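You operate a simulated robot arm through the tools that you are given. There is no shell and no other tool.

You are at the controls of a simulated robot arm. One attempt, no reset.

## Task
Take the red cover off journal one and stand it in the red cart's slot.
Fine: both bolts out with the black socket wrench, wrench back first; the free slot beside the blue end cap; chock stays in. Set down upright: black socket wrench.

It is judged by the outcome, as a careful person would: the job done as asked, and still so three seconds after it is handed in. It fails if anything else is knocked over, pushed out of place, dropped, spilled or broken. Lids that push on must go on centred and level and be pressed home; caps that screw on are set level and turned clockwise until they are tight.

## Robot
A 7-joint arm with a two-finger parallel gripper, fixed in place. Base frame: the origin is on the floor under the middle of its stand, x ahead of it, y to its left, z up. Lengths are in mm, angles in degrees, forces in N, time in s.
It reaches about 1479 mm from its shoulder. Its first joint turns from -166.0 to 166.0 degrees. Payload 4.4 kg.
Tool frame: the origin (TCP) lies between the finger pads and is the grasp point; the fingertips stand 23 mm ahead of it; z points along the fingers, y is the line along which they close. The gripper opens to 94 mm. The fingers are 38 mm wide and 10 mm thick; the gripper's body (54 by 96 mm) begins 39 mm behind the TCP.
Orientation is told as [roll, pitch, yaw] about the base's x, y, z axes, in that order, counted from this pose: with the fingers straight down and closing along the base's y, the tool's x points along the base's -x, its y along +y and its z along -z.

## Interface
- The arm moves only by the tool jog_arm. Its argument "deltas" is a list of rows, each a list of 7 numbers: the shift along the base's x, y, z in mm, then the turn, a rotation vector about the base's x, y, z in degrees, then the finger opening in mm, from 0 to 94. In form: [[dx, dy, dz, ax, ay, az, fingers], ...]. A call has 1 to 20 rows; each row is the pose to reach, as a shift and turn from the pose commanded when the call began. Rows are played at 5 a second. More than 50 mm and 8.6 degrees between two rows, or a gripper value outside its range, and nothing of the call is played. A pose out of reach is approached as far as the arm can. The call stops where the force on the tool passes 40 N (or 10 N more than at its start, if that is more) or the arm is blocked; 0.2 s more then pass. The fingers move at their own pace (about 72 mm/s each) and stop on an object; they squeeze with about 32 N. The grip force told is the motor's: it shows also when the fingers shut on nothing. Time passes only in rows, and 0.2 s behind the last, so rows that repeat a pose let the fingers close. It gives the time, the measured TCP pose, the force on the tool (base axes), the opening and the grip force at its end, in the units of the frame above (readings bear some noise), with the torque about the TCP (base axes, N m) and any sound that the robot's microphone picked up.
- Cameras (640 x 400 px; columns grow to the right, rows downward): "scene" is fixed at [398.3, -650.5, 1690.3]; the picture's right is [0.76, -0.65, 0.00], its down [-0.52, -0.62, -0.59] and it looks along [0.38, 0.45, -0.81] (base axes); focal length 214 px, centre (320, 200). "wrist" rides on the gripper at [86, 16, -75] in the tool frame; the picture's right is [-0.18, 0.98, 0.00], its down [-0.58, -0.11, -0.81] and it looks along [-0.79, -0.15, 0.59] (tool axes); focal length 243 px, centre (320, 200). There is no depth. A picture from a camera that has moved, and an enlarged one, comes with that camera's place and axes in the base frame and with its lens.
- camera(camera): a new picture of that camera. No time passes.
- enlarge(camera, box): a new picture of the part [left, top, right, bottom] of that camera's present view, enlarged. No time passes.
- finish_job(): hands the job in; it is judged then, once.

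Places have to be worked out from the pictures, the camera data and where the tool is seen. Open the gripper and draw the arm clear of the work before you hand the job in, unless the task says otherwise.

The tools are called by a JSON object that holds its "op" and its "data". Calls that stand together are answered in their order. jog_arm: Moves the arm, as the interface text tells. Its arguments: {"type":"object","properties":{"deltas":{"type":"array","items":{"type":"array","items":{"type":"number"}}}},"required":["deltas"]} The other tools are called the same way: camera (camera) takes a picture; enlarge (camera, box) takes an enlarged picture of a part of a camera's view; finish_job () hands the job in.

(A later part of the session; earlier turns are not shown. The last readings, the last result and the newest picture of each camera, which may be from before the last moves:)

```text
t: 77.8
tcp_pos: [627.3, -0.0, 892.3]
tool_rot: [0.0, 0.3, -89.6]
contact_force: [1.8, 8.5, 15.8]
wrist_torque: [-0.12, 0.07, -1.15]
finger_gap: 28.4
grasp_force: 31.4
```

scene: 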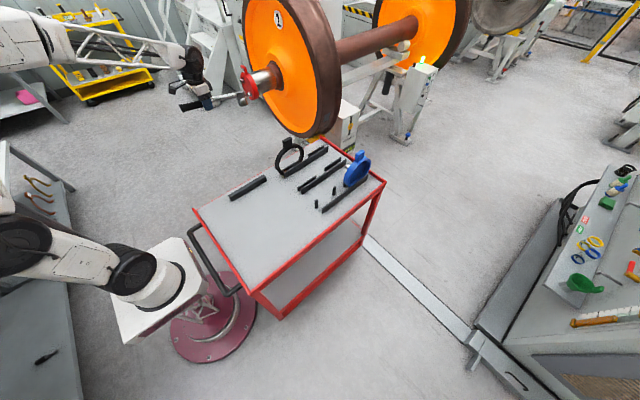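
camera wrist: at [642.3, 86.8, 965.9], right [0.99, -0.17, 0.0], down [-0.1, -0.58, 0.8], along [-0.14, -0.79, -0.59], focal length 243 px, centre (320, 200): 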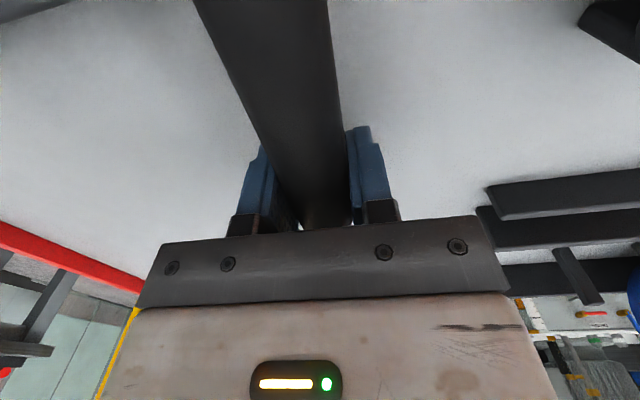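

There is friction hysteresis from the rest contact. I lift slightly so the wrench is free and read the torque in the air.

{"op": "jog_arm", "data": {"deltas": [[0, 0, 2, 0, 0, 0, 0], [0, 0, 5, 0, 0, 0, 0], [0, 0, 10, 0, 0, 0, 0], [0, 0, 15, 0, 0, 0, 0], [0, 0, 15, 0, 0, 0, 0], [0, 0, 15, 0, 0, 0, 0]]}}

{"op": "enlarge", "data": {"camera": "scene", "box": [220, 165, 310, 225]}}

{"op": "camera", "data": {"camera": "wrist"}}

```text
t: 79.2
tcp_pos: [626.8, -0.4, 907.0]
tool_rot: [0.0, 0.2, -89.6]
contact_force: [-1.0, 0.1, -3.0]
wrist_torque: [0.23, 0.07, -0.51]
finger_gap: 27.9
grasp_force: 32.1
```

```text
6.67 times, centred on (265, 195) of scene
camera zoom: at [398.3, -650.5, 1690.3], right [0.76, -0.65, 0.0], down [-0.52, -0.62, -0.59], along [0.38, 0.45, -0.81], focal length 1430 px, centre (687, 233)
```

zoom: 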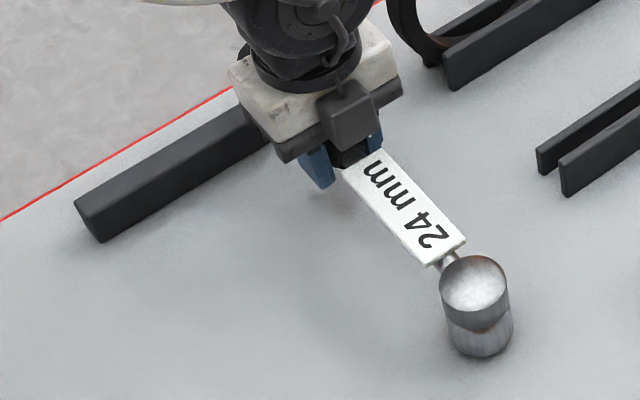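

```text
taken
camera wrist: at [642.3, 85.4, 979.2], right [0.98, -0.18, 0.0], down [-0.1, -0.58, 0.8], along [-0.14, -0.79, -0.59], focal length 243 px, centre (320, 200)
```

wrist: 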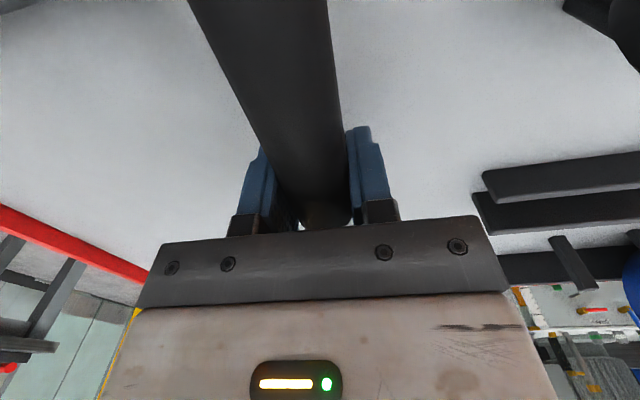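

The wrench is level in the grip. I lift it and carry it toward +y gently, then check for any slip before rotating.

{"op": "jog_arm", "data": {"deltas": [[0, 0, 25, 0, 0, 0, 0], [0, 0, 55, 0, 0, 0, 0], [0, 0, 90, 0, 0, 0, 0], [-3, 10, 125, 0, 0, 0, 0], [-6, 30, 155, 0, 0, 0, 0], [-9, 60, 180, 0, 0, 0, 0], [-12, 95, 200, 0, 0, 0, 0], [-15, 130, 215, 0, 0, 0, 0], [-18, 165, 225, 0, 0, 0, 0], [-21, 200, 230, 0, 0, 0, 0], [-24, 235, 230, 0, 0, 0, 0], [-26, 270, 230, 0, 0, 0, 0], [-26, 300, 230, 0, 0, 0, 0], [-26, 320, 230, 0, 0, 0, 0], [-26, 330, 230, 0, 0, 0, 0], [-26, 330, 230, 0, 0, 0, 0]]}}

{"op": "camera", "data": {"camera": "wrist"}}

{"op": "enlarge", "data": {"camera": "scene", "box": [180, 80, 270, 140]}}

```text
t: 82.6
tcp_pos: [601.8, 329.9, 1137.0]
tool_rot: [0.1, 0.2, -89.6]
contact_force: [-0.4, 0.1, -5.6]
wrist_torque: [0.21, 0.03, -0.06]
finger_gap: 28.1
grasp_force: 31.8
```

```text
taken
camera wrist: at [617.2, 416.1, 1209.3], right [0.98, -0.18, 0.0], down [-0.1, -0.58, 0.8], along [-0.14, -0.79, -0.59], focal length 243 px, centre (320, 200)
```

wrist: 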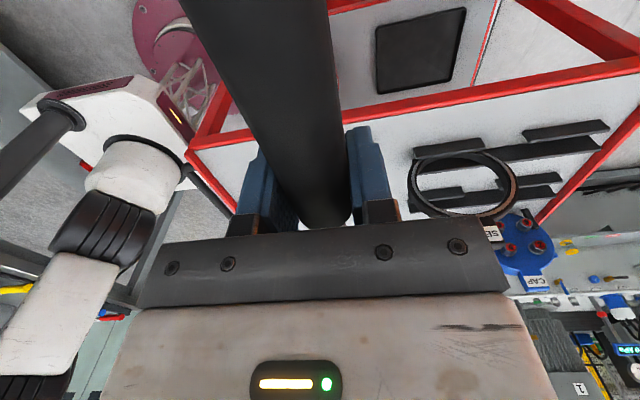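

```text
6.67 times, centred on (225, 110) of scene
camera zoom: at [398.3, -650.5, 1690.3], right [0.76, -0.65, 0.0], down [-0.52, -0.62, -0.59], along [0.38, 0.45, -0.81], focal length 1430 px, centre (953, 800)
```

zoom: 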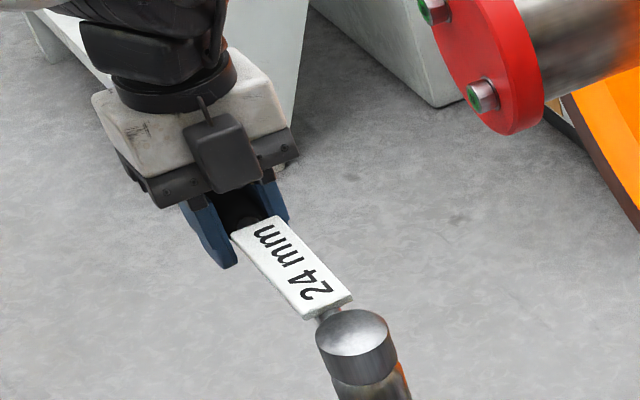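

Only ~1.5° of droop. I now yaw to the neutral orientation, so the following pitch-up avoids the earlier limit.

{"op": "jog_arm", "data": {"deltas": [[2, 5, 0, 0, 0, 8, 0], [4, 10, 0, 0, 0, 16, 0], [6, 15, 0, 0, 0, 24, 0], [8, 20, 0, 0, 0, 32, 0], [10, 25, 0, 0, 0, 40, 0], [12, 30, 0, 0, 0, 48, 0], [14, 35, 0, 0, 0, 56, 0], [16, 40, 0, 0, 0, 64, 0], [18, 45, 0, 0, 0, 72, 0], [20, 50, 0, 0, 0, 80, 0], [22, 55, 0, 0, 0, 87, 0], [22, 58, 0, 0, 0, 89.6, 0], [22, 58, 0, 0, 0, 89.6, 0]]}}

{"op": "jog_arm", "data": {"deltas": [[4, 5, 0, 0, -8, 0, 0], [8, 10, 0, 0, -16, 0, 0], [12, 15, 0, 0, -24, 0, 0], [16, 20, 0, 0, -32, 0, 0], [20, 25, 0, 0, -40, 0, 0], [24, 30, 0, 0, -48, 0, 0], [28, 35, 0, 0, -56, 0, 0], [32, 40, 0, 0, -64, 0, 0], [36, 45, 0, 0, -72, 0, 0], [40, 50, 0, 0, -80, 0, 0], [44, 55, 0, 0, -87, 0, 0], [46, 60, 0, 0, -90, 0, 0], [46, 60, 0, 0, -90, 0, 0]]}}

{"op": "camera", "data": {"camera": "wrist"}}

{"op": "enlarge", "data": {"camera": "scene", "box": [160, 40, 280, 120]}}

```text
t: 85.4
tcp_pos: [621.2, 389.2, 1137.3]
tool_rot: [0.1, 0.1, 0.0]
contact_force: [-0.6, 0.0, -4.0]
wrist_torque: [-0.02, 0.25, 0.01]
finger_gap: 28.2
grasp_force: 32.4
```

```text
t: 88.2
tcp_pos: [666.5, 447.5, 1137.1]
tool_rot: [14.8, -89.9, -14.7]
contact_force: [0.2, 0.1, -3.9]
wrist_torque: [0.03, 0.03, -0.01]
finger_gap: 28.1
grasp_force: 31.9
```

```text
taken
camera wrist: at [593.4, 463.2, 1048.6], right [0.0, 0.98, 0.18], down [-0.81, -0.11, 0.58], along [0.59, -0.15, 0.79], focal length 243 px, centre (320, 200)
```

wrist: 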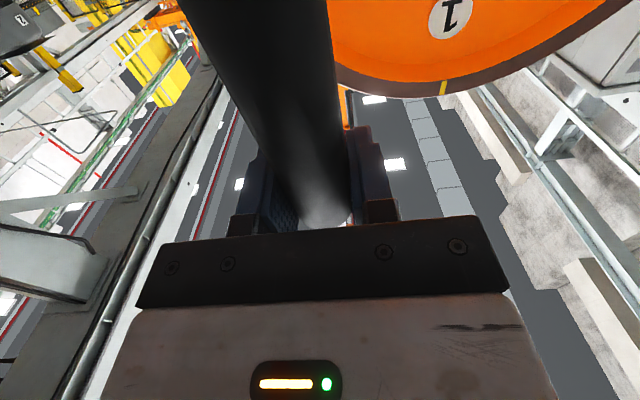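

```text
5.00 times, centred on (220, 80) of scene
camera zoom: at [398.3, -650.5, 1690.3], right [0.76, -0.65, 0.0], down [-0.52, -0.62, -0.59], along [0.38, 0.45, -0.81], focal length 1072 px, centre (820, 800)
```

zoom: 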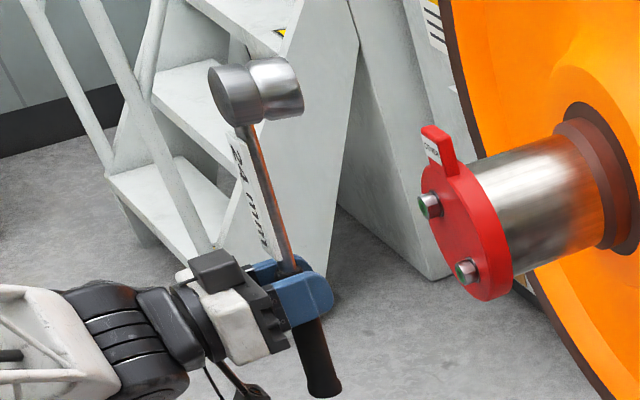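

The clean path worked without hitting limits. I zoom in on the socket to measure its tilt and position in this posture.

{"op": "enlarge", "data": {"camera": "scene", "box": [190, 46, 230, 71]}}

{"op": "enlarge", "data": {"camera": "scene", "box": [195, 50, 225, 90]}}

```text
16.00 times, centred on (210, 58) of scene
camera zoom: at [398.3, -650.5, 1690.3], right [0.76, -0.65, 0.0], down [-0.52, -0.62, -0.59], along [0.38, 0.45, -0.81], focal length 3432 px, centre (2080, 2464)
```

zoom: 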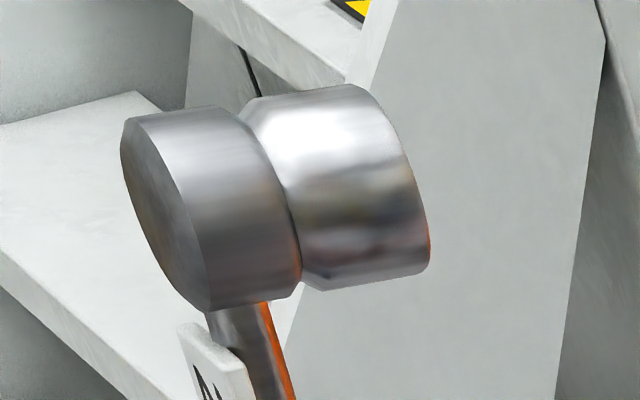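

```text
10.00 times, centred on (210, 70) of scene
camera zoom: at [398.3, -650.5, 1690.3], right [0.76, -0.65, 0.0], down [-0.52, -0.62, -0.59], along [0.38, 0.45, -0.81], focal length 2145 px, centre (1420, 1500)
```

zoom: 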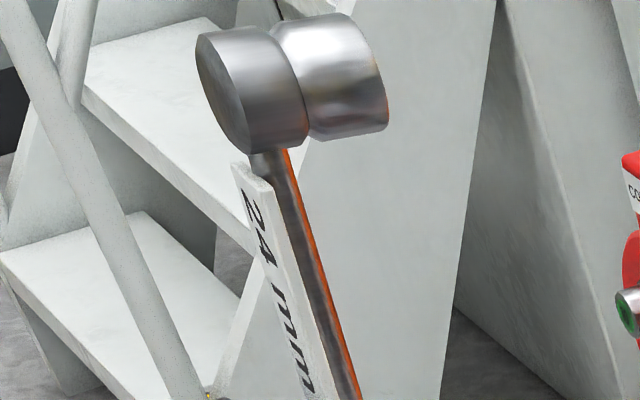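

The socket now shows only a ~5.5° droop in the pivot direction and no twist; mouth relative to the TCP is about (59, 0, 161). I level it by −5.5° about y and move to a standoff in front of bolt "10".

{"op": "jog_arm", "data": {"deltas": [[5, 15, -10, 0, -2, 0, 0], [10, 40, -32, 0, -4, 0, 0], [15, 66, -56, 0, -5.5, 0, 0], [22, 93, -82, 0, -5.5, 0, 0], [30, 121, -108, 0, -5.5, 0, 0], [38, 149, -134, 0, -5.5, 0, 0], [46, 177, -160, 0, -5.5, 0, 0], [54, 205, -186, 0, -5.5, 0, 0], [62, 233, -212, 0, -5.5, 0, 0], [70, 260, -240, 0, -5.5, 0, 0], [76, 280, -262, 0, -5.5, 0, 0], [81.6, 291.3, -273.7, 0, -5.5, 0, 0], [105, 291.3, -273.7, 0, -5.5, 0, 0], [130, 291.3, -273.7, 0, -5.5, 0, 0], [150, 291.3, -273.7, 0, -5.5, 0, 0], [165, 291.3, -273.7, 0, -5.5, 0, 0], [165, 291.3, -273.7, 0, -5.5, 0, 0]]}}

{"op": "enlarge", "data": {"camera": "scene", "box": [222, 65, 262, 90]}}

{"op": "enlarge", "data": {"camera": "scene", "box": [210, 60, 270, 120]}}

{"op": "camera", "data": {"camera": "wrist"}}

```text
t: 91.8
tcp_pos: [832.1, 740.0, 862.8]
tool_rot: [179.9, -84.5, -179.8]
contact_force: [-0.8, -0.8, -4.4]
wrist_torque: [0.03, -0.04, 0.03]
finger_gap: 28.0
grasp_force: 32.5
```

```text
16.00 times, centred on (242, 78) of scene
camera zoom: at [398.3, -650.5, 1690.3], right [0.76, -0.65, 0.0], down [-0.52, -0.62, -0.59], along [0.38, 0.45, -0.81], focal length 3432 px, centre (1568, 2160)
```

zoom: 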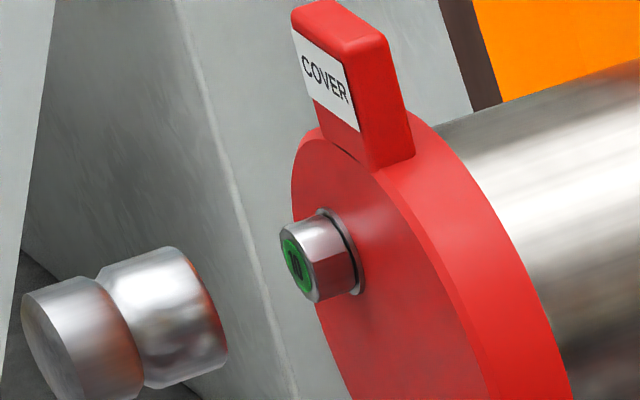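

```text
6.67 times, centred on (240, 90) of scene
camera zoom: at [398.3, -650.5, 1690.3], right [0.76, -0.65, 0.0], down [-0.52, -0.62, -0.59], along [0.38, 0.45, -0.81], focal length 1430 px, centre (853, 933)
```

zoom: 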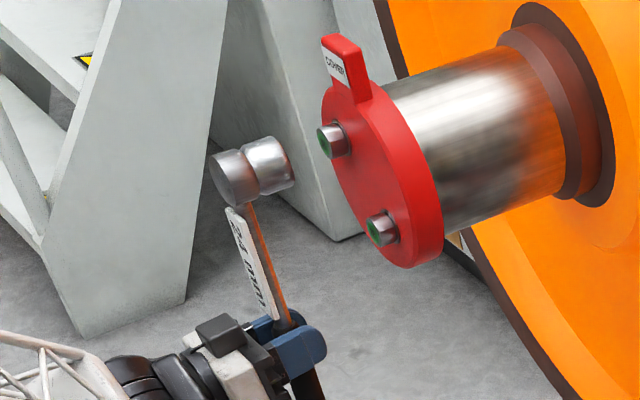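

```text
taken
camera wrist: at [766.3, 755.5, 768.1], right [-0.02, 0.98, 0.18], down [-0.86, -0.11, 0.5], along [0.52, -0.15, 0.84], focal length 243 px, centre (320, 200)
```

wrist: 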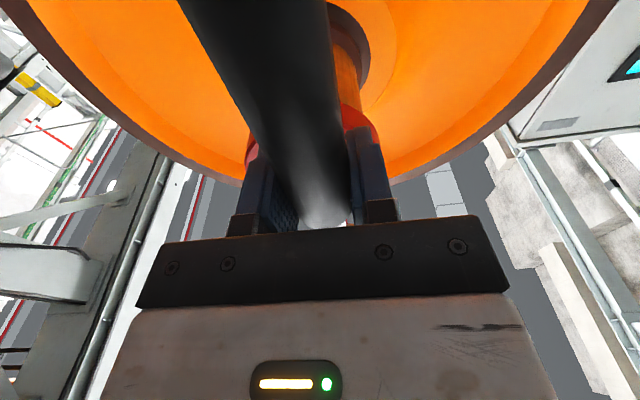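

The socket axis looks parallel to the bolt axis in this view. To verify there's no twist about the handle, I zoom in on the label plate, whose face should be square to x.

{"op": "enlarge", "data": {"camera": "scene", "box": [218, 78, 246, 108]}}

{"op": "enlarge", "data": {"camera": "scene", "box": [212, 76, 240, 94]}}

```text
13.33 times, centred on (232, 93) of scene
camera zoom: at [398.3, -650.5, 1690.3], right [0.76, -0.65, 0.0], down [-0.52, -0.62, -0.59], along [0.38, 0.45, -0.81], focal length 2860 px, centre (1493, 1627)
```

zoom: 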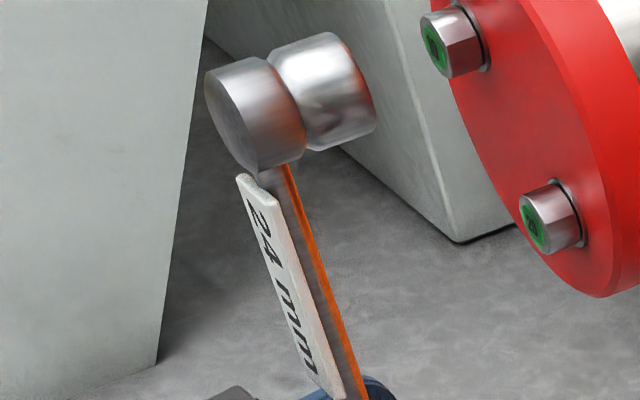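

```text
16.00 times, centred on (226, 85) of scene
camera zoom: at [398.3, -650.5, 1690.3], right [0.76, -0.65, 0.0], down [-0.52, -0.62, -0.59], along [0.38, 0.45, -0.81], focal length 3432 px, centre (1824, 2040)
```

zoom: 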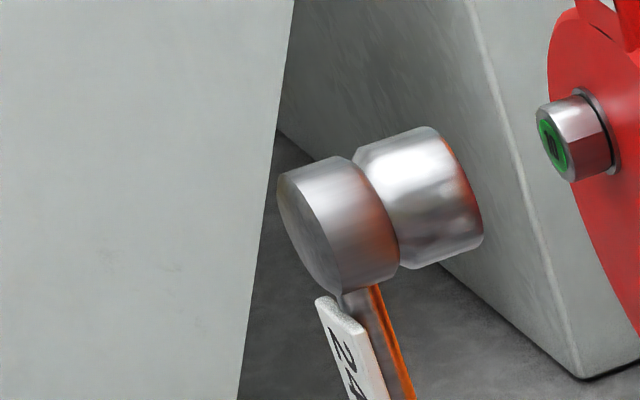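

The label plate is square to x within a few degrees, so there's no significant twist this time. I correct y −1, z +2 and advance to just in front of the bolt head.

{"op": "jog_arm", "data": {"deltas": [[8, -0.5, 1, 0, 0, 0, 0], [18, -1, 2, 0, 0, 0, 0], [28, -1, 2, 0, 0, 0, 0], [36, -1, 2, 0, 0, 0, 0], [36, -1, 2, 0, 0, 0, 0], [36, -1, 2, 0, 0, 0, 0]]}}

{"op": "enlarge", "data": {"camera": "scene", "box": [230, 65, 260, 90]}}

```text
t: 93.2
tcp_pos: [868.3, 740.6, 864.5]
tool_rot: [180.0, -84.8, -179.9]
contact_force: [-0.1, -0.1, -4.6]
wrist_torque: [-0.01, -0.06, -0.02]
finger_gap: 28.0
grasp_force: 31.2
```

```text
16.00 times, centred on (245, 78) of scene
camera zoom: at [398.3, -650.5, 1690.3], right [0.76, -0.65, 0.0], down [-0.52, -0.62, -0.59], along [0.38, 0.45, -0.81], focal length 3432 px, centre (1520, 2160)
```

zoom: 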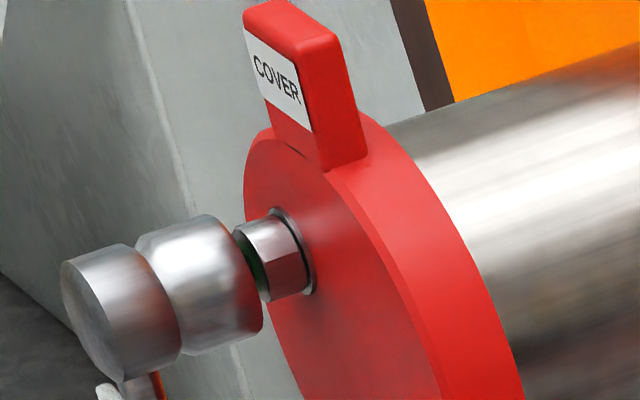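

Aligned within ~0.5 mm in this view with a ~4.6 mm gap. I check the arm's exact position via the wrist camera data, then press gently.

{"op": "jog_arm", "data": {"deltas": [[1.5, 0, 0, 0, 0, 0, 0], [3, 0, 0, 0, 0, 0, 0], [4.5, 0, 0, 0, 0, 0, 0], [6, 0, 0, 0, 0, 0, 0], [7, 0, 0, 0, 0, 0, 0], [7, 0, 0, 0, 0, 0, 0]]}}

{"op": "enlarge", "data": {"camera": "scene", "box": [230, 65, 260, 90]}}

{"op": "enlarge", "data": {"camera": "wrist", "box": [220, 60, 420, 230]}}

```text
t: 94.6
tcp_pos: [877.3, 737.5, 865.8]
tool_rot: [179.8, -84.7, -179.9]
contact_force: [0.4, 0.0, -4.4]
wrist_torque: [-0.04, -0.01, 0.01]
finger_gap: 28.1
grasp_force: 31.9
```

```text
16.00 times, centred on (245, 78) of scene
camera zoom: at [398.3, -650.5, 1690.3], right [0.76, -0.65, 0.0], down [-0.52, -0.62, -0.59], along [0.38, 0.45, -0.81], focal length 3432 px, centre (1520, 2160)
```

zoom: 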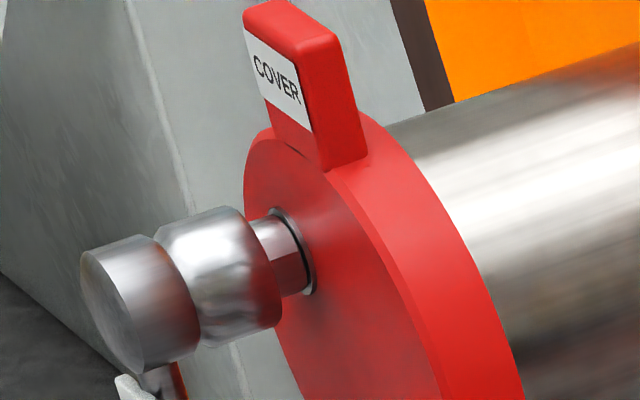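

```text
2.35 times, centred on (320, 145) of wrist
camera zoom: at [810.7, 754.0, 770.7], right [-0.02, 0.98, 0.18], down [-0.86, -0.11, 0.5], along [0.52, -0.15, 0.84], focal length 571 px, centre (320, 329)
```

zoom: 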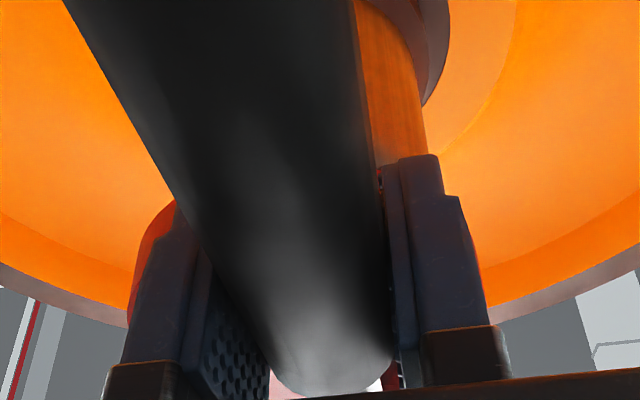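

The socket is sliding over the bolt head with no contact force. I keep advancing to seat it fully.

{"op": "jog_arm", "data": {"deltas": [[2, 0, 0, 0, 0, 0, 0], [4, 0, 0, 0, 0, 0, 0], [6, 0, 0, 0, 0, 0, 0], [8, 0, 0, 0, 0, 0, 0], [8, 0, 0, 0, 0, 0, 0]]}}

{"op": "enlarge", "data": {"camera": "scene", "box": [230, 65, 260, 90]}}

```text
t: 95.8
tcp_pos: [884.6, 738.6, 864.9]
tool_rot: [-179.9, -84.7, 180.0]
contact_force: [-0.1, 1.4, -3.6]
wrist_torque: [-0.38, 0.0, 0.05]
finger_gap: 28.3
grasp_force: 32.1
```

```text
16.00 times, centred on (245, 78) of scene
camera zoom: at [398.3, -650.5, 1690.3], right [0.76, -0.65, 0.0], down [-0.52, -0.62, -0.59], along [0.38, 0.45, -0.81], focal length 3432 px, centre (1520, 2160)
```

zoom: 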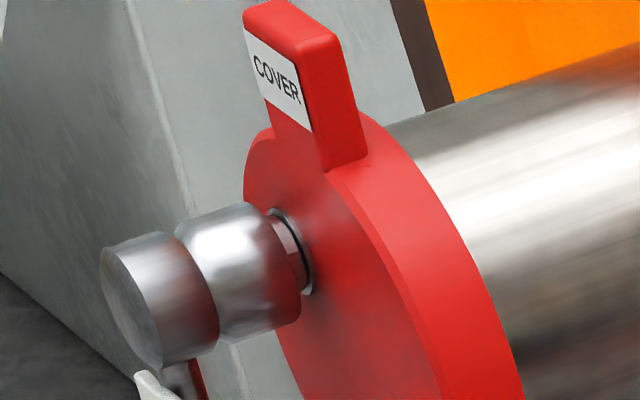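

It's engaging with only slight side load. A few more millimetres to seat.

{"op": "jog_arm", "data": {"deltas": [[2, 0, 0, 0, 0, 0, 0], [4, 0, 0, 0, 0, 0, 0], [6, 0, 0, 0, 0, 0, 0], [8, 0, 0, 0, 0, 0, 0], [8, 0, 0, 0, 0, 0, 0]]}}

{"op": "enlarge", "data": {"camera": "scene", "box": [230, 65, 260, 90]}}

```text
t: 97.0
tcp_pos: [892.7, 739.4, 864.5]
tool_rot: [180.0, -84.7, -179.9]
contact_force: [-0.1, -0.3, -4.1]
wrist_torque: [0.04, -0.03, 0.0]
finger_gap: 28.1
grasp_force: 31.6
```

```text
16.00 times, centred on (245, 78) of scene
camera zoom: at [398.3, -650.5, 1690.3], right [0.76, -0.65, 0.0], down [-0.52, -0.62, -0.59], along [0.38, 0.45, -0.81], focal length 3432 px, centre (1520, 2160)
```

zoom: 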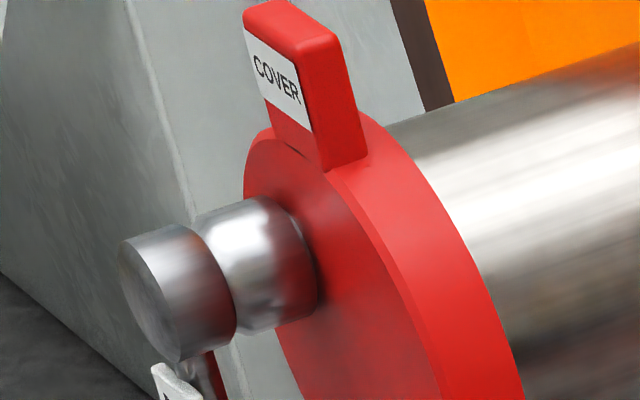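

The socket is fully over bolt "10" with no load. I begin turning in the loosening direction (counter-clockwise seen from the head) about the bolt axis, 10° first, watching the force.

{"op": "jog_arm", "data": {"deltas": [[0, -2.88, 0.03, -1, 0, 0, 0], [0, -5.76, 0.1, -2, 0, 0, 0], [0, -8.64, 0.23, -3, 0, 0, 0], [0, -11.51, 0.4, -4, 0, 0, 0], [0, -14.38, 0.63, -5, 0, 0, 0], [0, -17.25, 0.9, -6, 0, 0, 0], [0, -20.1, 1.23, -7, 0, 0, 0], [0, -22.96, 1.61, -8, 0, 0, 0], [0, -25.8, 2.03, -9, 0, 0, 0], [0, -28.65, 2.51, -10, 0, 0, 0], [0, -28.65, 2.51, -10, 0, 0, 0]]}}

{"op": "enlarge", "data": {"camera": "scene", "box": [225, 65, 265, 105]}}

```text
t: 99.4
tcp_pos: [892.2, 709.6, 868.0]
tool_rot: [-117.8, -78.7, 118.2]
contact_force: [0.5, 0.5, -3.7]
wrist_torque: [-0.02, -0.03, 0.01]
finger_gap: 28.1
grasp_force: 32.1
```

```text
10.00 times, centred on (245, 85) of scene
camera zoom: at [398.3, -650.5, 1690.3], right [0.76, -0.65, 0.0], down [-0.52, -0.62, -0.59], along [0.38, 0.45, -0.81], focal length 2145 px, centre (1070, 1350)
```

zoom: 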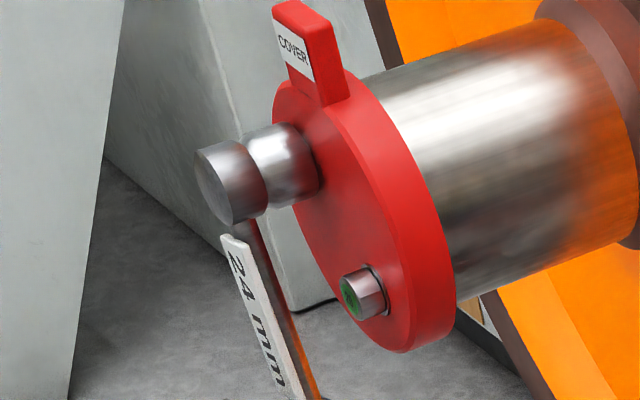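

No resistance in the first 10° (taking up play). I continue turning.

{"op": "jog_arm", "data": {"deltas": [[0, -5.65, 1.05, -2, 0, 0, 0], [0, -11.2, 2.3, -4, 0, 0, 0], [0, -16.8, 3.7, -6, 0, 0, 0], [0, -22.3, 5.4, -8, 0, 0, 0], [0, -27.8, 7.4, -10, 0, 0, 0], [0, -33.2, 9.5, -12, 0, 0, 0], [0, -38.5, 11.7, -14, 0, 0, 0], [0, -43.7, 14.2, -16, 0, 0, 0], [0, -48.8, 16.9, -18, 0, 0, 0], [0, -53.9, 19.6, -20, 0, 0, 0], [0, -53.9, 19.6, -20, 0, 0, 0]]}}

```text
t: 101.8
tcp_pos: [891.9, 656.7, 886.5]
tool_rot: [-99.1, -59.5, 100.7]
contact_force: [0.2, 3.4, -4.5]
wrist_torque: [-0.67, 0.02, 0.17]
finger_gap: 28.2
grasp_force: 32.3
```

There's only a small sideways load, no turning resistance yet. I continue the swing to 60° with a +1 mm y correction.

{"op": "jog_arm", "data": {"deltas": [[0, -6.4, 4.5, -3, 0, 0, 0], [0, -13.5, 9.4, -6, 0, 0, 0], [0, -20.3, 14.7, -9, 0, 0, 0], [0, -26.9, 20.3, -12, 0, 0, 0], [0, -33.2, 26.2, -15, 0, 0, 0], [0, -39.1, 32.5, -18, 0, 0, 0], [0, -44.7, 39.1, -21, 0, 0, 0], [0, -50, 45.9, -24, 0, 0, 0], [0, -54.9, 53, -27, 0, 0, 0], [0, -59.4, 60.4, -30, 0, 0, 0], [0, -59.4, 60.4, -30, 0, 0, 0]]}}

{"op": "enlarge", "data": {"camera": "scene", "box": [225, 65, 265, 105]}}

{"op": "camera", "data": {"camera": "wrist"}}

```text
t: 104.2
tcp_pos: [892.5, 596.0, 947.3]
tool_rot: [-93.1, -29.8, 96.2]
contact_force: [0.1, 3.9, -5.7]
wrist_torque: [-0.65, 0.08, 0.16]
finger_gap: 28.2
grasp_force: 31.7
```

```text
10.00 times, centred on (245, 85) of scene
camera zoom: at [398.3, -650.5, 1690.3], right [0.76, -0.65, 0.0], down [-0.52, -0.62, -0.59], along [0.38, 0.45, -0.81], focal length 2145 px, centre (1070, 1350)
```

zoom: 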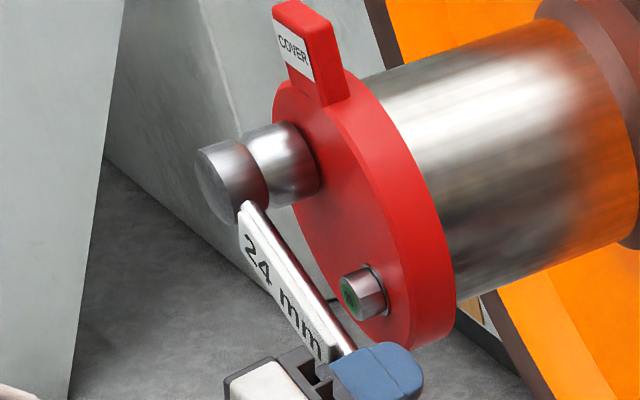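

```text
taken
camera wrist: at [826.5, 522.9, 885.6], right [-0.02, 0.65, -0.76], down [-0.86, 0.38, 0.35], along [0.52, 0.66, 0.55], focal length 243 px, centre (320, 200)
```

wrist: 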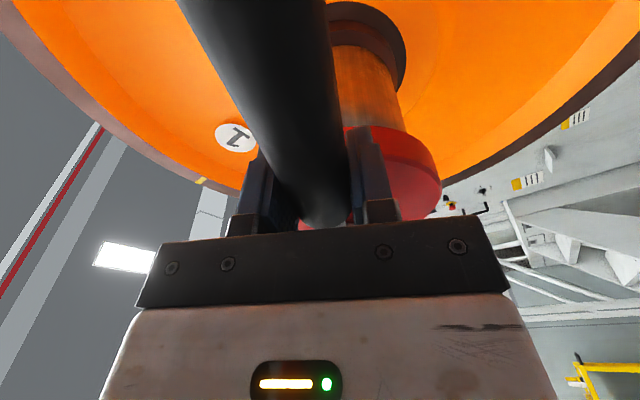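

No measurable turning resistance. To learn whether the bolt is turning with the socket, I pull back 32 mm and look at the bolt's label.

{"op": "jog_arm", "data": {"deltas": [[-8, 0, 0, 0, 0, 0, 0], [-16, 0, 0, 0, 0, 0, 0], [-24, 0, 0, 0, 0, 0, 0], [-32, 0, 0, 0, 0, 0, 0], [-40, 0, 0, 0, 0, 0, 0], [-40, 0, 0, 0, 0, 0, 0]]}}

{"op": "enlarge", "data": {"camera": "scene", "box": [230, 65, 260, 90]}}

```text
t: 105.6
tcp_pos: [852.3, 596.8, 947.1]
tool_rot: [-93.0, -29.9, 96.1]
contact_force: [0.5, 0.8, -4.2]
wrist_torque: [-0.19, -0.04, 0.0]
finger_gap: 28.1
grasp_force: 31.7
```

```text
16.00 times, centred on (245, 78) of scene
camera zoom: at [398.3, -650.5, 1690.3], right [0.76, -0.65, 0.0], down [-0.52, -0.62, -0.59], along [0.38, 0.45, -0.81], focal length 3432 px, centre (1520, 2160)
```

zoom: 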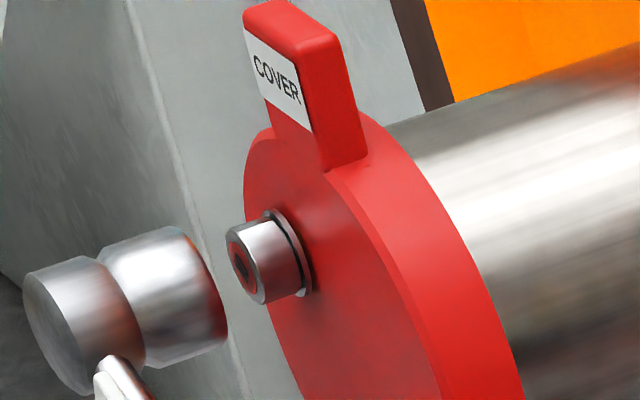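

The bolt's label has turned from green to red and the flange now stands off the cover a little, so the bolt is turning. I look closer at the bolt label.

{"op": "enlarge", "data": {"camera": "scene", "box": [242, 77, 252, 84]}}

{"op": "enlarge", "data": {"camera": "scene", "box": [335, 145, 375, 190]}}

{"op": "camera", "data": {"camera": "wrist"}}

```text
16.00 times, centred on (247, 80) of scene
camera zoom: at [398.3, -650.5, 1690.3], right [0.76, -0.65, 0.0], down [-0.52, -0.62, -0.59], along [0.38, 0.45, -0.81], focal length 3432 px, centre (1488, 2112)
```

zoom: 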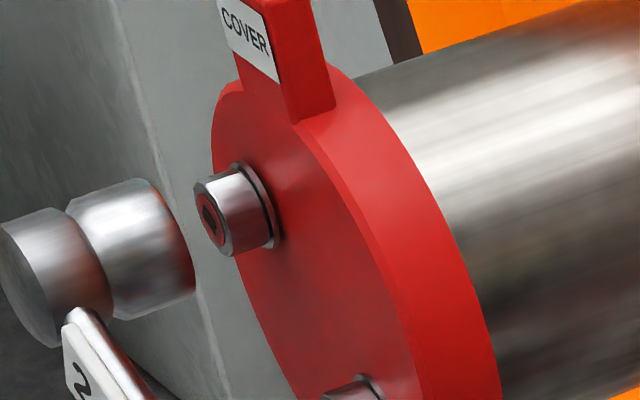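

```text
8.89 times, centred on (355, 168) of scene
camera zoom: at [398.3, -650.5, 1690.3], right [0.76, -0.65, 0.0], down [-0.52, -0.62, -0.59], along [0.38, 0.45, -0.81], focal length 1906 px, centre (9, 489)
```

zoom: 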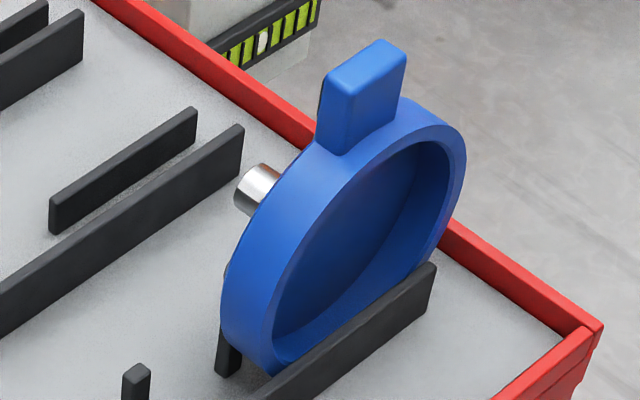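

```text
taken
camera wrist: at [786.4, 523.4, 884.6], right [-0.02, 0.65, -0.76], down [-0.86, 0.38, 0.35], along [0.52, 0.66, 0.55], focal length 243 px, centre (320, 200)
```

wrist: 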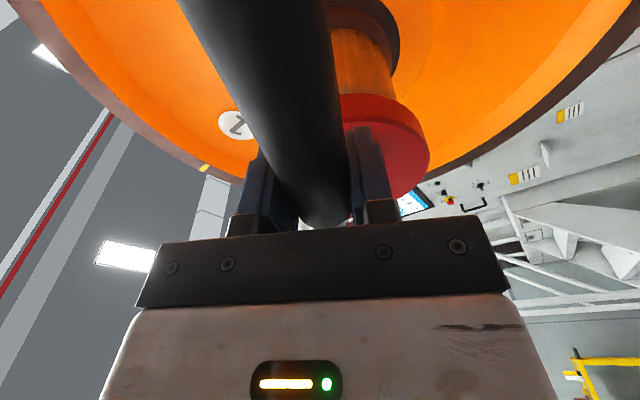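

The bolt has backed out ~2 mm and now shows red like the blue cap's loosened captive bolts. To read its state better, I move the wrench aside and look at it with the wrist camera from the −y side.

{"op": "jog_arm", "data": {"deltas": [[-5, 5, 15, -5, 0, 0, 0], [-10, 10, 35, -10, 0, 0, 0], [-10, 15, 60, -15, 0, 0, 0], [-10, 20, 85, -20, 0, 0, 0], [-10, 28, 110, -25, 0, 0, 0], [-10, 36, 135, -30, 0, 0, 0], [-10, 40, 143, -30, 0, 0, 0], [-10, 40, 143, -30, 0, 0, 0]]}}

{"op": "camera", "data": {"camera": "wrist"}}

{"op": "enlarge", "data": {"camera": "wrist", "box": [340, 60, 480, 200]}}

```text
t: 107.4
tcp_pos: [841.3, 636.4, 1091.3]
tool_rot: [-90.0, 0.0, 95.3]
contact_force: [0.5, -0.3, -3.8]
wrist_torque: [-0.18, -0.03, -0.01]
finger_gap: 28.2
grasp_force: 31.8
```

```text
taken
camera wrist: at [776.7, 542.4, 1073.7], right [-0.02, 0.18, -0.98], down [-0.86, 0.5, 0.11], along [0.52, 0.84, 0.15], focal length 243 px, centre (320, 200)
```

wrist: 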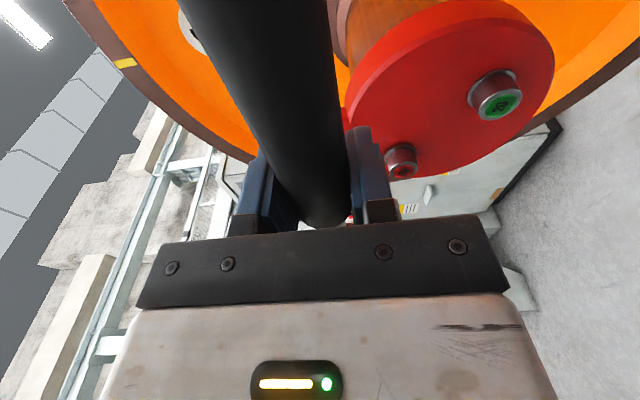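

```text
2.86 times, centred on (410, 130) of wrist
camera zoom: at [776.7, 542.4, 1073.7], right [-0.02, 0.18, -0.98], down [-0.86, 0.5, 0.11], along [0.52, 0.84, 0.15], focal length 693 px, centre (63, 400)
```

zoom: 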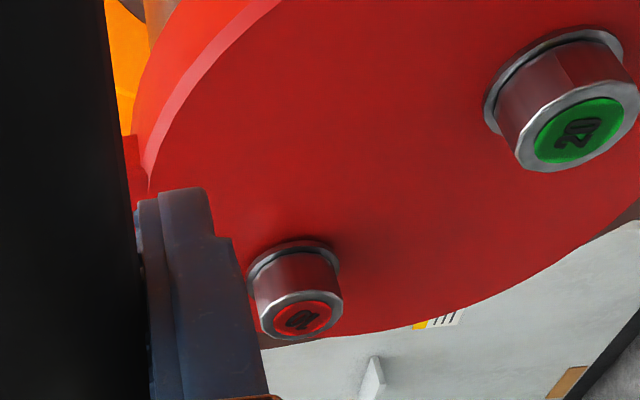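

{"op": "enlarge", "data": {"camera": "wrist", "box": [385, 130, 435, 190]}}

{"op": "enlarge", "data": {"camera": "wrist", "box": [460, 60, 530, 130]}}

```text
6.67 times, centred on (410, 160) of wrist
camera zoom: at [776.7, 542.4, 1073.7], right [-0.02, 0.18, -0.98], down [-0.86, 0.5, 0.11], along [0.52, 0.84, 0.15], focal length 1618 px, centre (-280, 467)
```

zoom: 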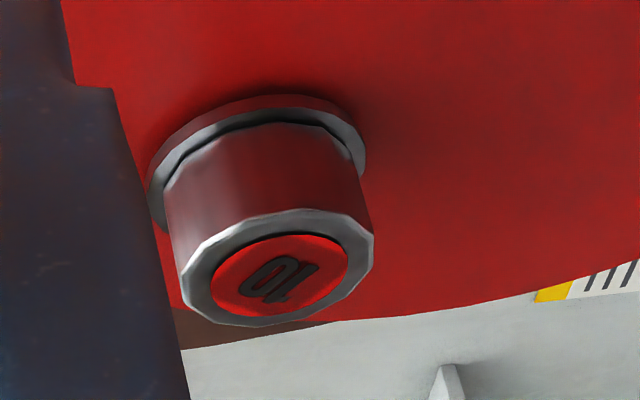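

```text
5.71 times, centred on (495, 95) of wrist
camera zoom: at [776.7, 542.4, 1073.7], right [-0.02, 0.18, -0.98], down [-0.86, 0.5, 0.11], along [0.52, 0.84, 0.15], focal length 1386 px, centre (-680, 800)
```

zoom: 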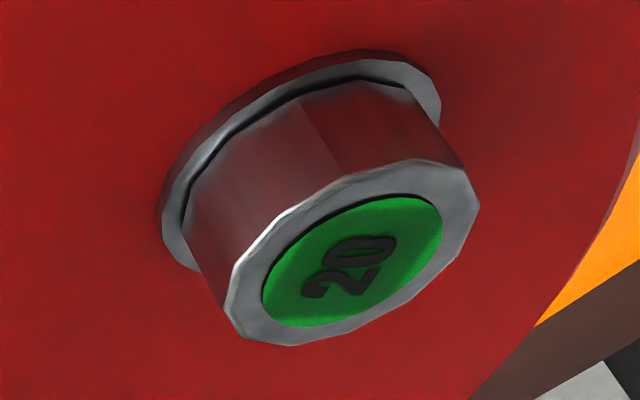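

The red-labelled bolt "10" has clearly rotated and lifted slightly. To be sure it is fully undone, I re-engage at the same angle (with a 1 mm y correction) and turn it further.

{"op": "jog_arm", "data": {"deltas": [[0, -4, -8, 0, 0, 0, 0], [0, -12, -33, 5, 0, 0, 0], [0, -20, -58, 10, 0, 0, 0], [0, -25, -83, 15, 0, 0, 0], [0, -30, -108, 20, 0, 0, 0], [5, -35, -128, 25, 0, 0, 0], [10, -39, -143, 30, 0, 0, 0], [10, -39, -143, 30, 0, 0, 0], [18, -39, -143, 30, 0, 0, 0], [26, -39, -143, 30, 0, 0, 0], [26, -39, -143, 30, 0, 0, 0]]}}

{"op": "enlarge", "data": {"camera": "scene", "box": [230, 65, 260, 90]}}

```text
t: 109.8
tcp_pos: [868.4, 599.6, 946.6]
tool_rot: [-93.2, -29.8, 96.3]
contact_force: [0.2, 0.4, -4.3]
wrist_torque: [-0.22, -0.01, 0.02]
finger_gap: 28.2
grasp_force: 32.0
```

```text
16.00 times, centred on (245, 78) of scene
camera zoom: at [398.3, -650.5, 1690.3], right [0.76, -0.65, 0.0], down [-0.52, -0.62, -0.59], along [0.38, 0.45, -0.81], focal length 3432 px, centre (1520, 2160)
```

zoom: 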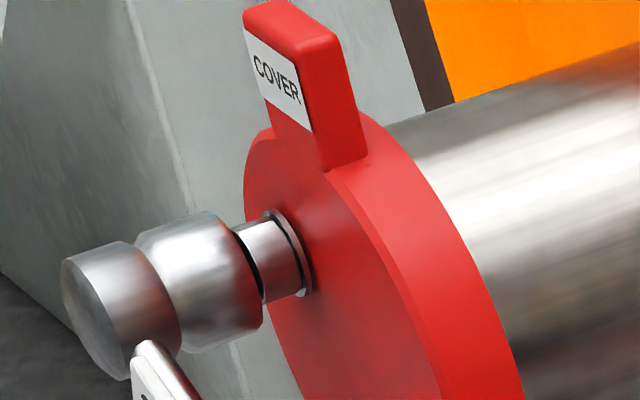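

Aligned again. I advance onto the head in steps.

{"op": "jog_arm", "data": {"deltas": [[3, 0, 0, 0, 0, 0, 0], [6, 0, 0, 0, 0, 0, 0], [9, 0, 0, 0, 0, 0, 0], [12, 0, 0, 0, 0, 0, 0], [15, 0, 0, 0, 0, 0, 0], [18, 0, 0, 0, 0, 0, 0], [20, 0, 0, 0, 0, 0, 0], [20, 0, 0, 0, 0, 0, 0]]}}

{"op": "enlarge", "data": {"camera": "scene", "box": [230, 65, 260, 90]}}

```text
t: 111.6
tcp_pos: [888.3, 597.7, 947.8]
tool_rot: [-93.1, -29.9, 96.2]
contact_force: [0.4, 0.3, -5.6]
wrist_torque: [-0.22, -0.03, -0.02]
finger_gap: 28.4
grasp_force: 31.8
```

```text
16.00 times, centred on (245, 78) of scene
camera zoom: at [398.3, -650.5, 1690.3], right [0.76, -0.65, 0.0], down [-0.52, -0.62, -0.59], along [0.38, 0.45, -0.81], focal length 3432 px, centre (1520, 2160)
```

zoom: 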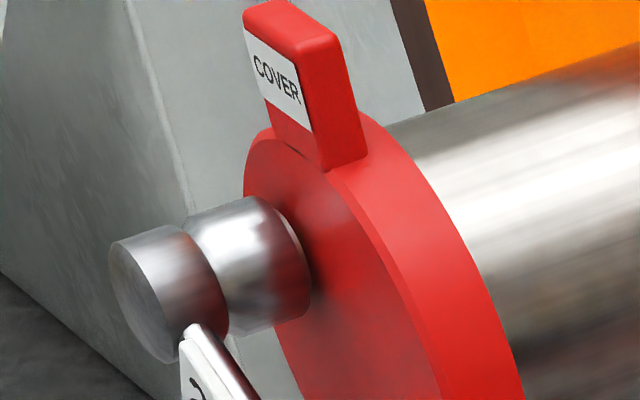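

Engaged without force. I continue turning from 60° to 110° of swing.

{"op": "jog_arm", "data": {"deltas": [[0, -6.6, 12.8, -5, 0, 0, 0], [0, -12.2, 26.1, -10, 0, 0, 0], [0, -16.5, 39.8, -15, 0, 0, 0], [0, -19.6, 53.9, -20, 0, 0, 0], [0, -21.5, 68.1, -25, 0, 0, 0], [0, -22.1, 82.5, -30, 0, 0, 0], [0, -21.5, 96.9, -35, 0, 0, 0], [0, -19.6, 111.1, -40, 0, 0, 0], [0, -16.5, 125.2, -45, 0, 0, 0], [0, -12.2, 138.9, -50, 0, 0, 0], [0, -12.2, 138.9, -50, 0, 0, 0]]}}

{"op": "enlarge", "data": {"camera": "scene", "box": [225, 60, 265, 95]}}

```text
t: 114.0
tcp_pos: [887.1, 586.9, 1087.0]
tool_rot: [-88.1, 19.8, 95.7]
contact_force: [0.0, -1.0, -3.9]
wrist_torque: [-0.23, -0.03, 0.0]
finger_gap: 28.0
grasp_force: 31.5
```

```text
11.43 times, centred on (245, 78) of scene
camera zoom: at [398.3, -650.5, 1690.3], right [0.76, -0.65, 0.0], down [-0.52, -0.62, -0.59], along [0.38, 0.45, -0.81], focal length 2451 px, centre (1177, 1600)
```

zoom: 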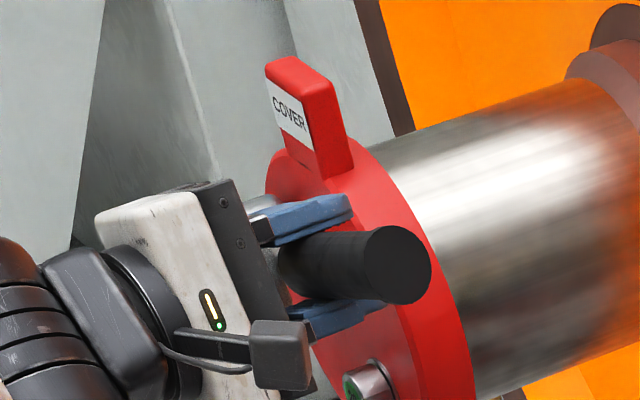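

No resistance at all. I pull the socket off and look at bolt "10" again from the same viewing pose.

{"op": "jog_arm", "data": {"deltas": [[-12, 0, 0, 0, 0, 0, 0], [-24, 0, 0, 0, 0, 0, 0], [-36, 0, 0, 0, 0, 0, 0], [-47, 0, 0, 0, 0, 0, 0], [-47, 10, 1, 5, 0, 0, 0], [-47, 22, 2, 10, 0, 0, 0], [-47, 36, 2, 15, 0, 0, 0], [-47, 49, 2, 20, 0, 0, 0], [-47, 49, 2, 20, 0, 0, 0]]}}

{"op": "enlarge", "data": {"camera": "wrist", "box": [340, 60, 540, 200]}}

{"op": "enlarge", "data": {"camera": "wrist", "box": [385, 130, 435, 190]}}

{"op": "enlarge", "data": {"camera": "scene", "box": [230, 65, 260, 90]}}

```text
t: 116.0
tcp_pos: [842.5, 635.6, 1087.9]
tool_rot: [-90.0, -0.1, 95.3]
contact_force: [0.5, 0.3, -4.4]
wrist_torque: [-0.24, -0.02, 0.0]
finger_gap: 28.3
grasp_force: 32.6
```

```text
2.86 times, centred on (440, 130) of wrist
camera zoom: at [775.2, 541.1, 1070.6], right [-0.02, 0.18, -0.98], down [-0.86, 0.5, 0.11], along [0.52, 0.84, 0.15], focal length 693 px, centre (-23, 400)
```

zoom: 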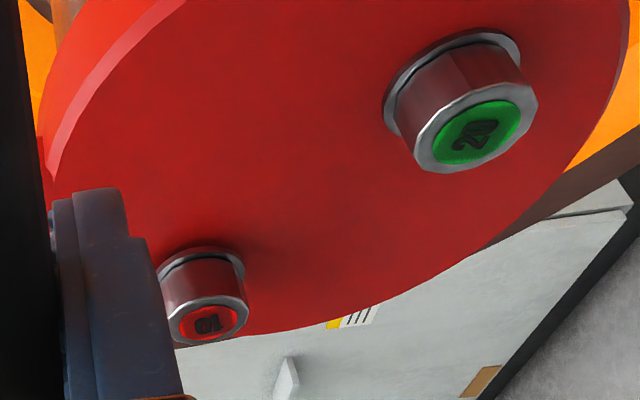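

```text
6.67 times, centred on (410, 160) of wrist
camera zoom: at [775.2, 541.1, 1070.6], right [-0.02, 0.18, -0.98], down [-0.86, 0.5, 0.11], along [0.52, 0.84, 0.15], focal length 1618 px, centre (-280, 467)
```

zoom: 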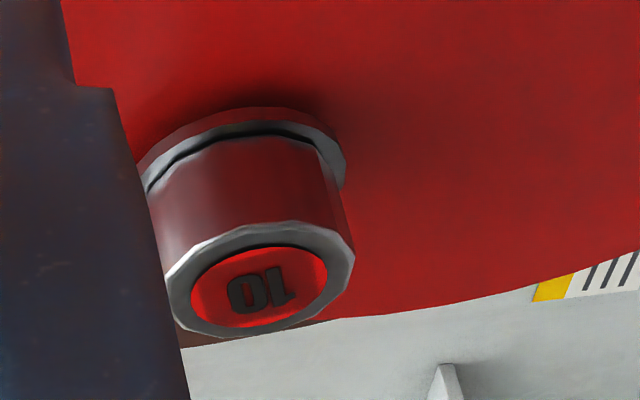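

```text
16.00 times, centred on (245, 78) of scene
camera zoom: at [398.3, -650.5, 1690.3], right [0.76, -0.65, 0.0], down [-0.52, -0.62, -0.59], along [0.38, 0.45, -0.81], focal length 3432 px, centre (1520, 2160)
```

zoom: 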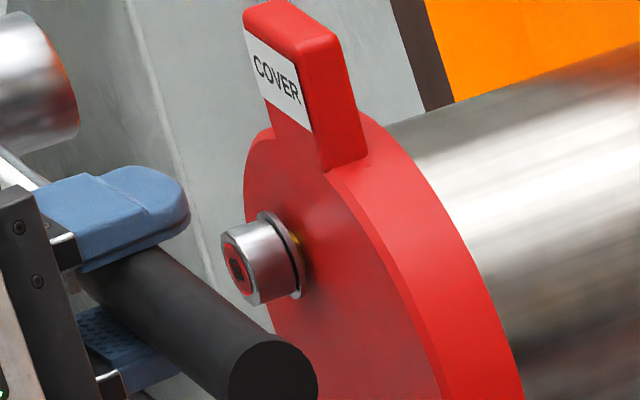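

The bolt keeps coming out (~2 mm more) and a yellow band on its shank is starting to show behind the flange, so it needs more turns. I go back to a 60°-equivalent angle and re-engage.

{"op": "jog_arm", "data": {"deltas": [[-5, -2.6, -20.6, 5, 0, 0, 0], [-8, -5.2, -41.2, 10, 0, 0, 0], [-8, -7.8, -61.8, 15, 0, 0, 0], [-8, -10.4, -82.4, 20, 0, 0, 0], [-8, -13, -103, 25, 0, 0, 0], [-8, -15.6, -123.6, 30, 0, 0, 0], [-4, -18.2, -144.2, 35, 0, 0, 0], [0, -20.8, -164.8, 40, 0, 0, 0], [10, -20.8, -164.8, 40, 0, 0, 0], [20, -20.8, -164.8, 40, 0, 0, 0], [20, -20.8, -164.8, 40, 0, 0, 0]]}}

{"op": "enlarge", "data": {"camera": "scene", "box": [230, 65, 260, 90]}}

```text
t: 118.4
tcp_pos: [860.4, 613.3, 924.0]
tool_rot: [-94.5, -39.8, 97.0]
contact_force: [1.2, -0.1, -3.5]
wrist_torque: [-0.11, 0.0, 0.03]
finger_gap: 28.0
grasp_force: 32.1
```

```text
16.00 times, centred on (245, 78) of scene
camera zoom: at [398.3, -650.5, 1690.3], right [0.76, -0.65, 0.0], down [-0.52, -0.62, -0.59], along [0.38, 0.45, -0.81], focal length 3432 px, centre (1520, 2160)
```

zoom: 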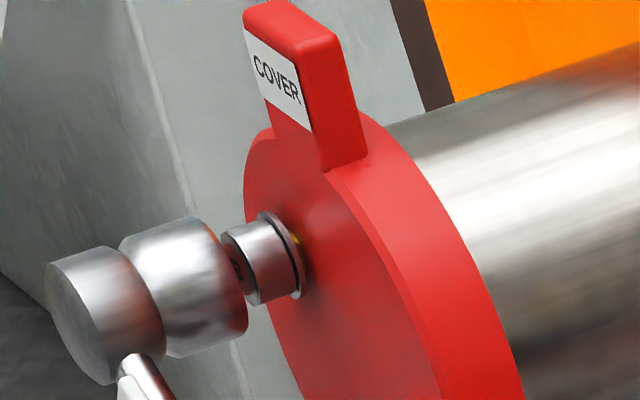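

Aligned with the bolt again. I slide on and turn another ~60°, easing back slightly as the bolt unscrews.

{"op": "jog_arm", "data": {"deltas": [[3, 0, 0, 0, 0, 0, 0], [6, 0, 0, 0, 0, 0, 0], [9, 0, 0, 0, 0, 0, 0], [12, 0, 0, 0, 0, 0, 0], [15, 0, 0, 0, 0, 0, 0], [18, 0, 0, 0, 0, 0, 0], [21, 0, 0, 0, 0, 0, 0], [21, 0, 0, 0, 0, 0, 0]]}}

{"op": "enlarge", "data": {"camera": "scene", "box": [230, 65, 260, 90]}}

```text
t: 120.2
tcp_pos: [881.6, 613.9, 925.0]
tool_rot: [-94.5, -39.8, 97.0]
contact_force: [1.0, 0.4, -4.1]
wrist_torque: [-0.18, -0.02, 0.02]
finger_gap: 28.2
grasp_force: 32.0
```

```text
16.00 times, centred on (245, 78) of scene
camera zoom: at [398.3, -650.5, 1690.3], right [0.76, -0.65, 0.0], down [-0.52, -0.62, -0.59], along [0.38, 0.45, -0.81], focal length 3432 px, centre (1520, 2160)
```

zoom: 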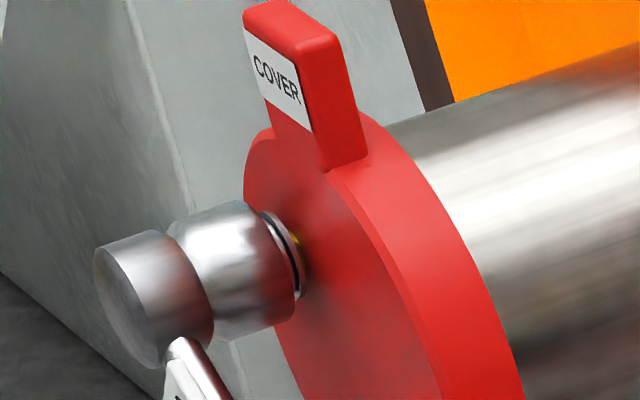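

{"op": "jog_arm", "data": {"deltas": [[-0.2, -8.8, 11.4, -5, 0, 0, 0], [-0.4, -16.5, 23.6, -10, 0, 0, 0], [-0.6, -23.1, 36.3, -15, 0, 0, 0], [-0.8, -28.7, 49.6, -20, 0, 0, 0], [-1.1, -33, 63.4, -25, 0, 0, 0], [-1.3, -36.1, 77.4, -30, 0, 0, 0], [-1.5, -38, 91.7, -35, 0, 0, 0], [-1.7, -38.6, 106.1, -40, 0, 0, 0], [-2, -38, 120.5, -45, 0, 0, 0], [-2.2, -36.1, 134.7, -50, 0, 0, 0], [-2.4, -33, 148.8, -55, 0, 0, 0], [-2.6, -28.7, 162.5, -60, 0, 0, 0], [-2.8, -23.1, 175.8, -65, 0, 0, 0], [-3, -16.5, 188.6, -70, 0, 0, 0], [-3, -16.5, 188.6, -70, 0, 0, 0]]}}

{"op": "enlarge", "data": {"camera": "scene", "box": [225, 60, 265, 95]}}

```text
t: 123.4
tcp_pos: [879.6, 598.0, 1111.3]
tool_rot: [-86.9, 29.9, 96.2]
contact_force: [-1.5, -1.1, -6.5]
wrist_torque: [-0.52, 0.12, 0.07]
finger_gap: 28.4
grasp_force: 31.9
```

```text
11.43 times, centred on (245, 78) of scene
camera zoom: at [398.3, -650.5, 1690.3], right [0.76, -0.65, 0.0], down [-0.52, -0.62, -0.59], along [0.38, 0.45, -0.81], focal length 2451 px, centre (1177, 1600)
```

zoom: 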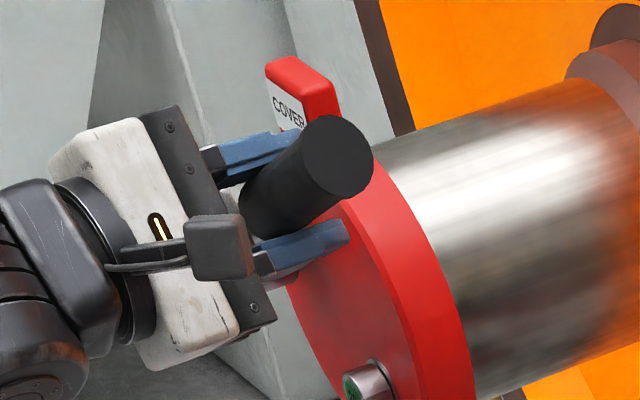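

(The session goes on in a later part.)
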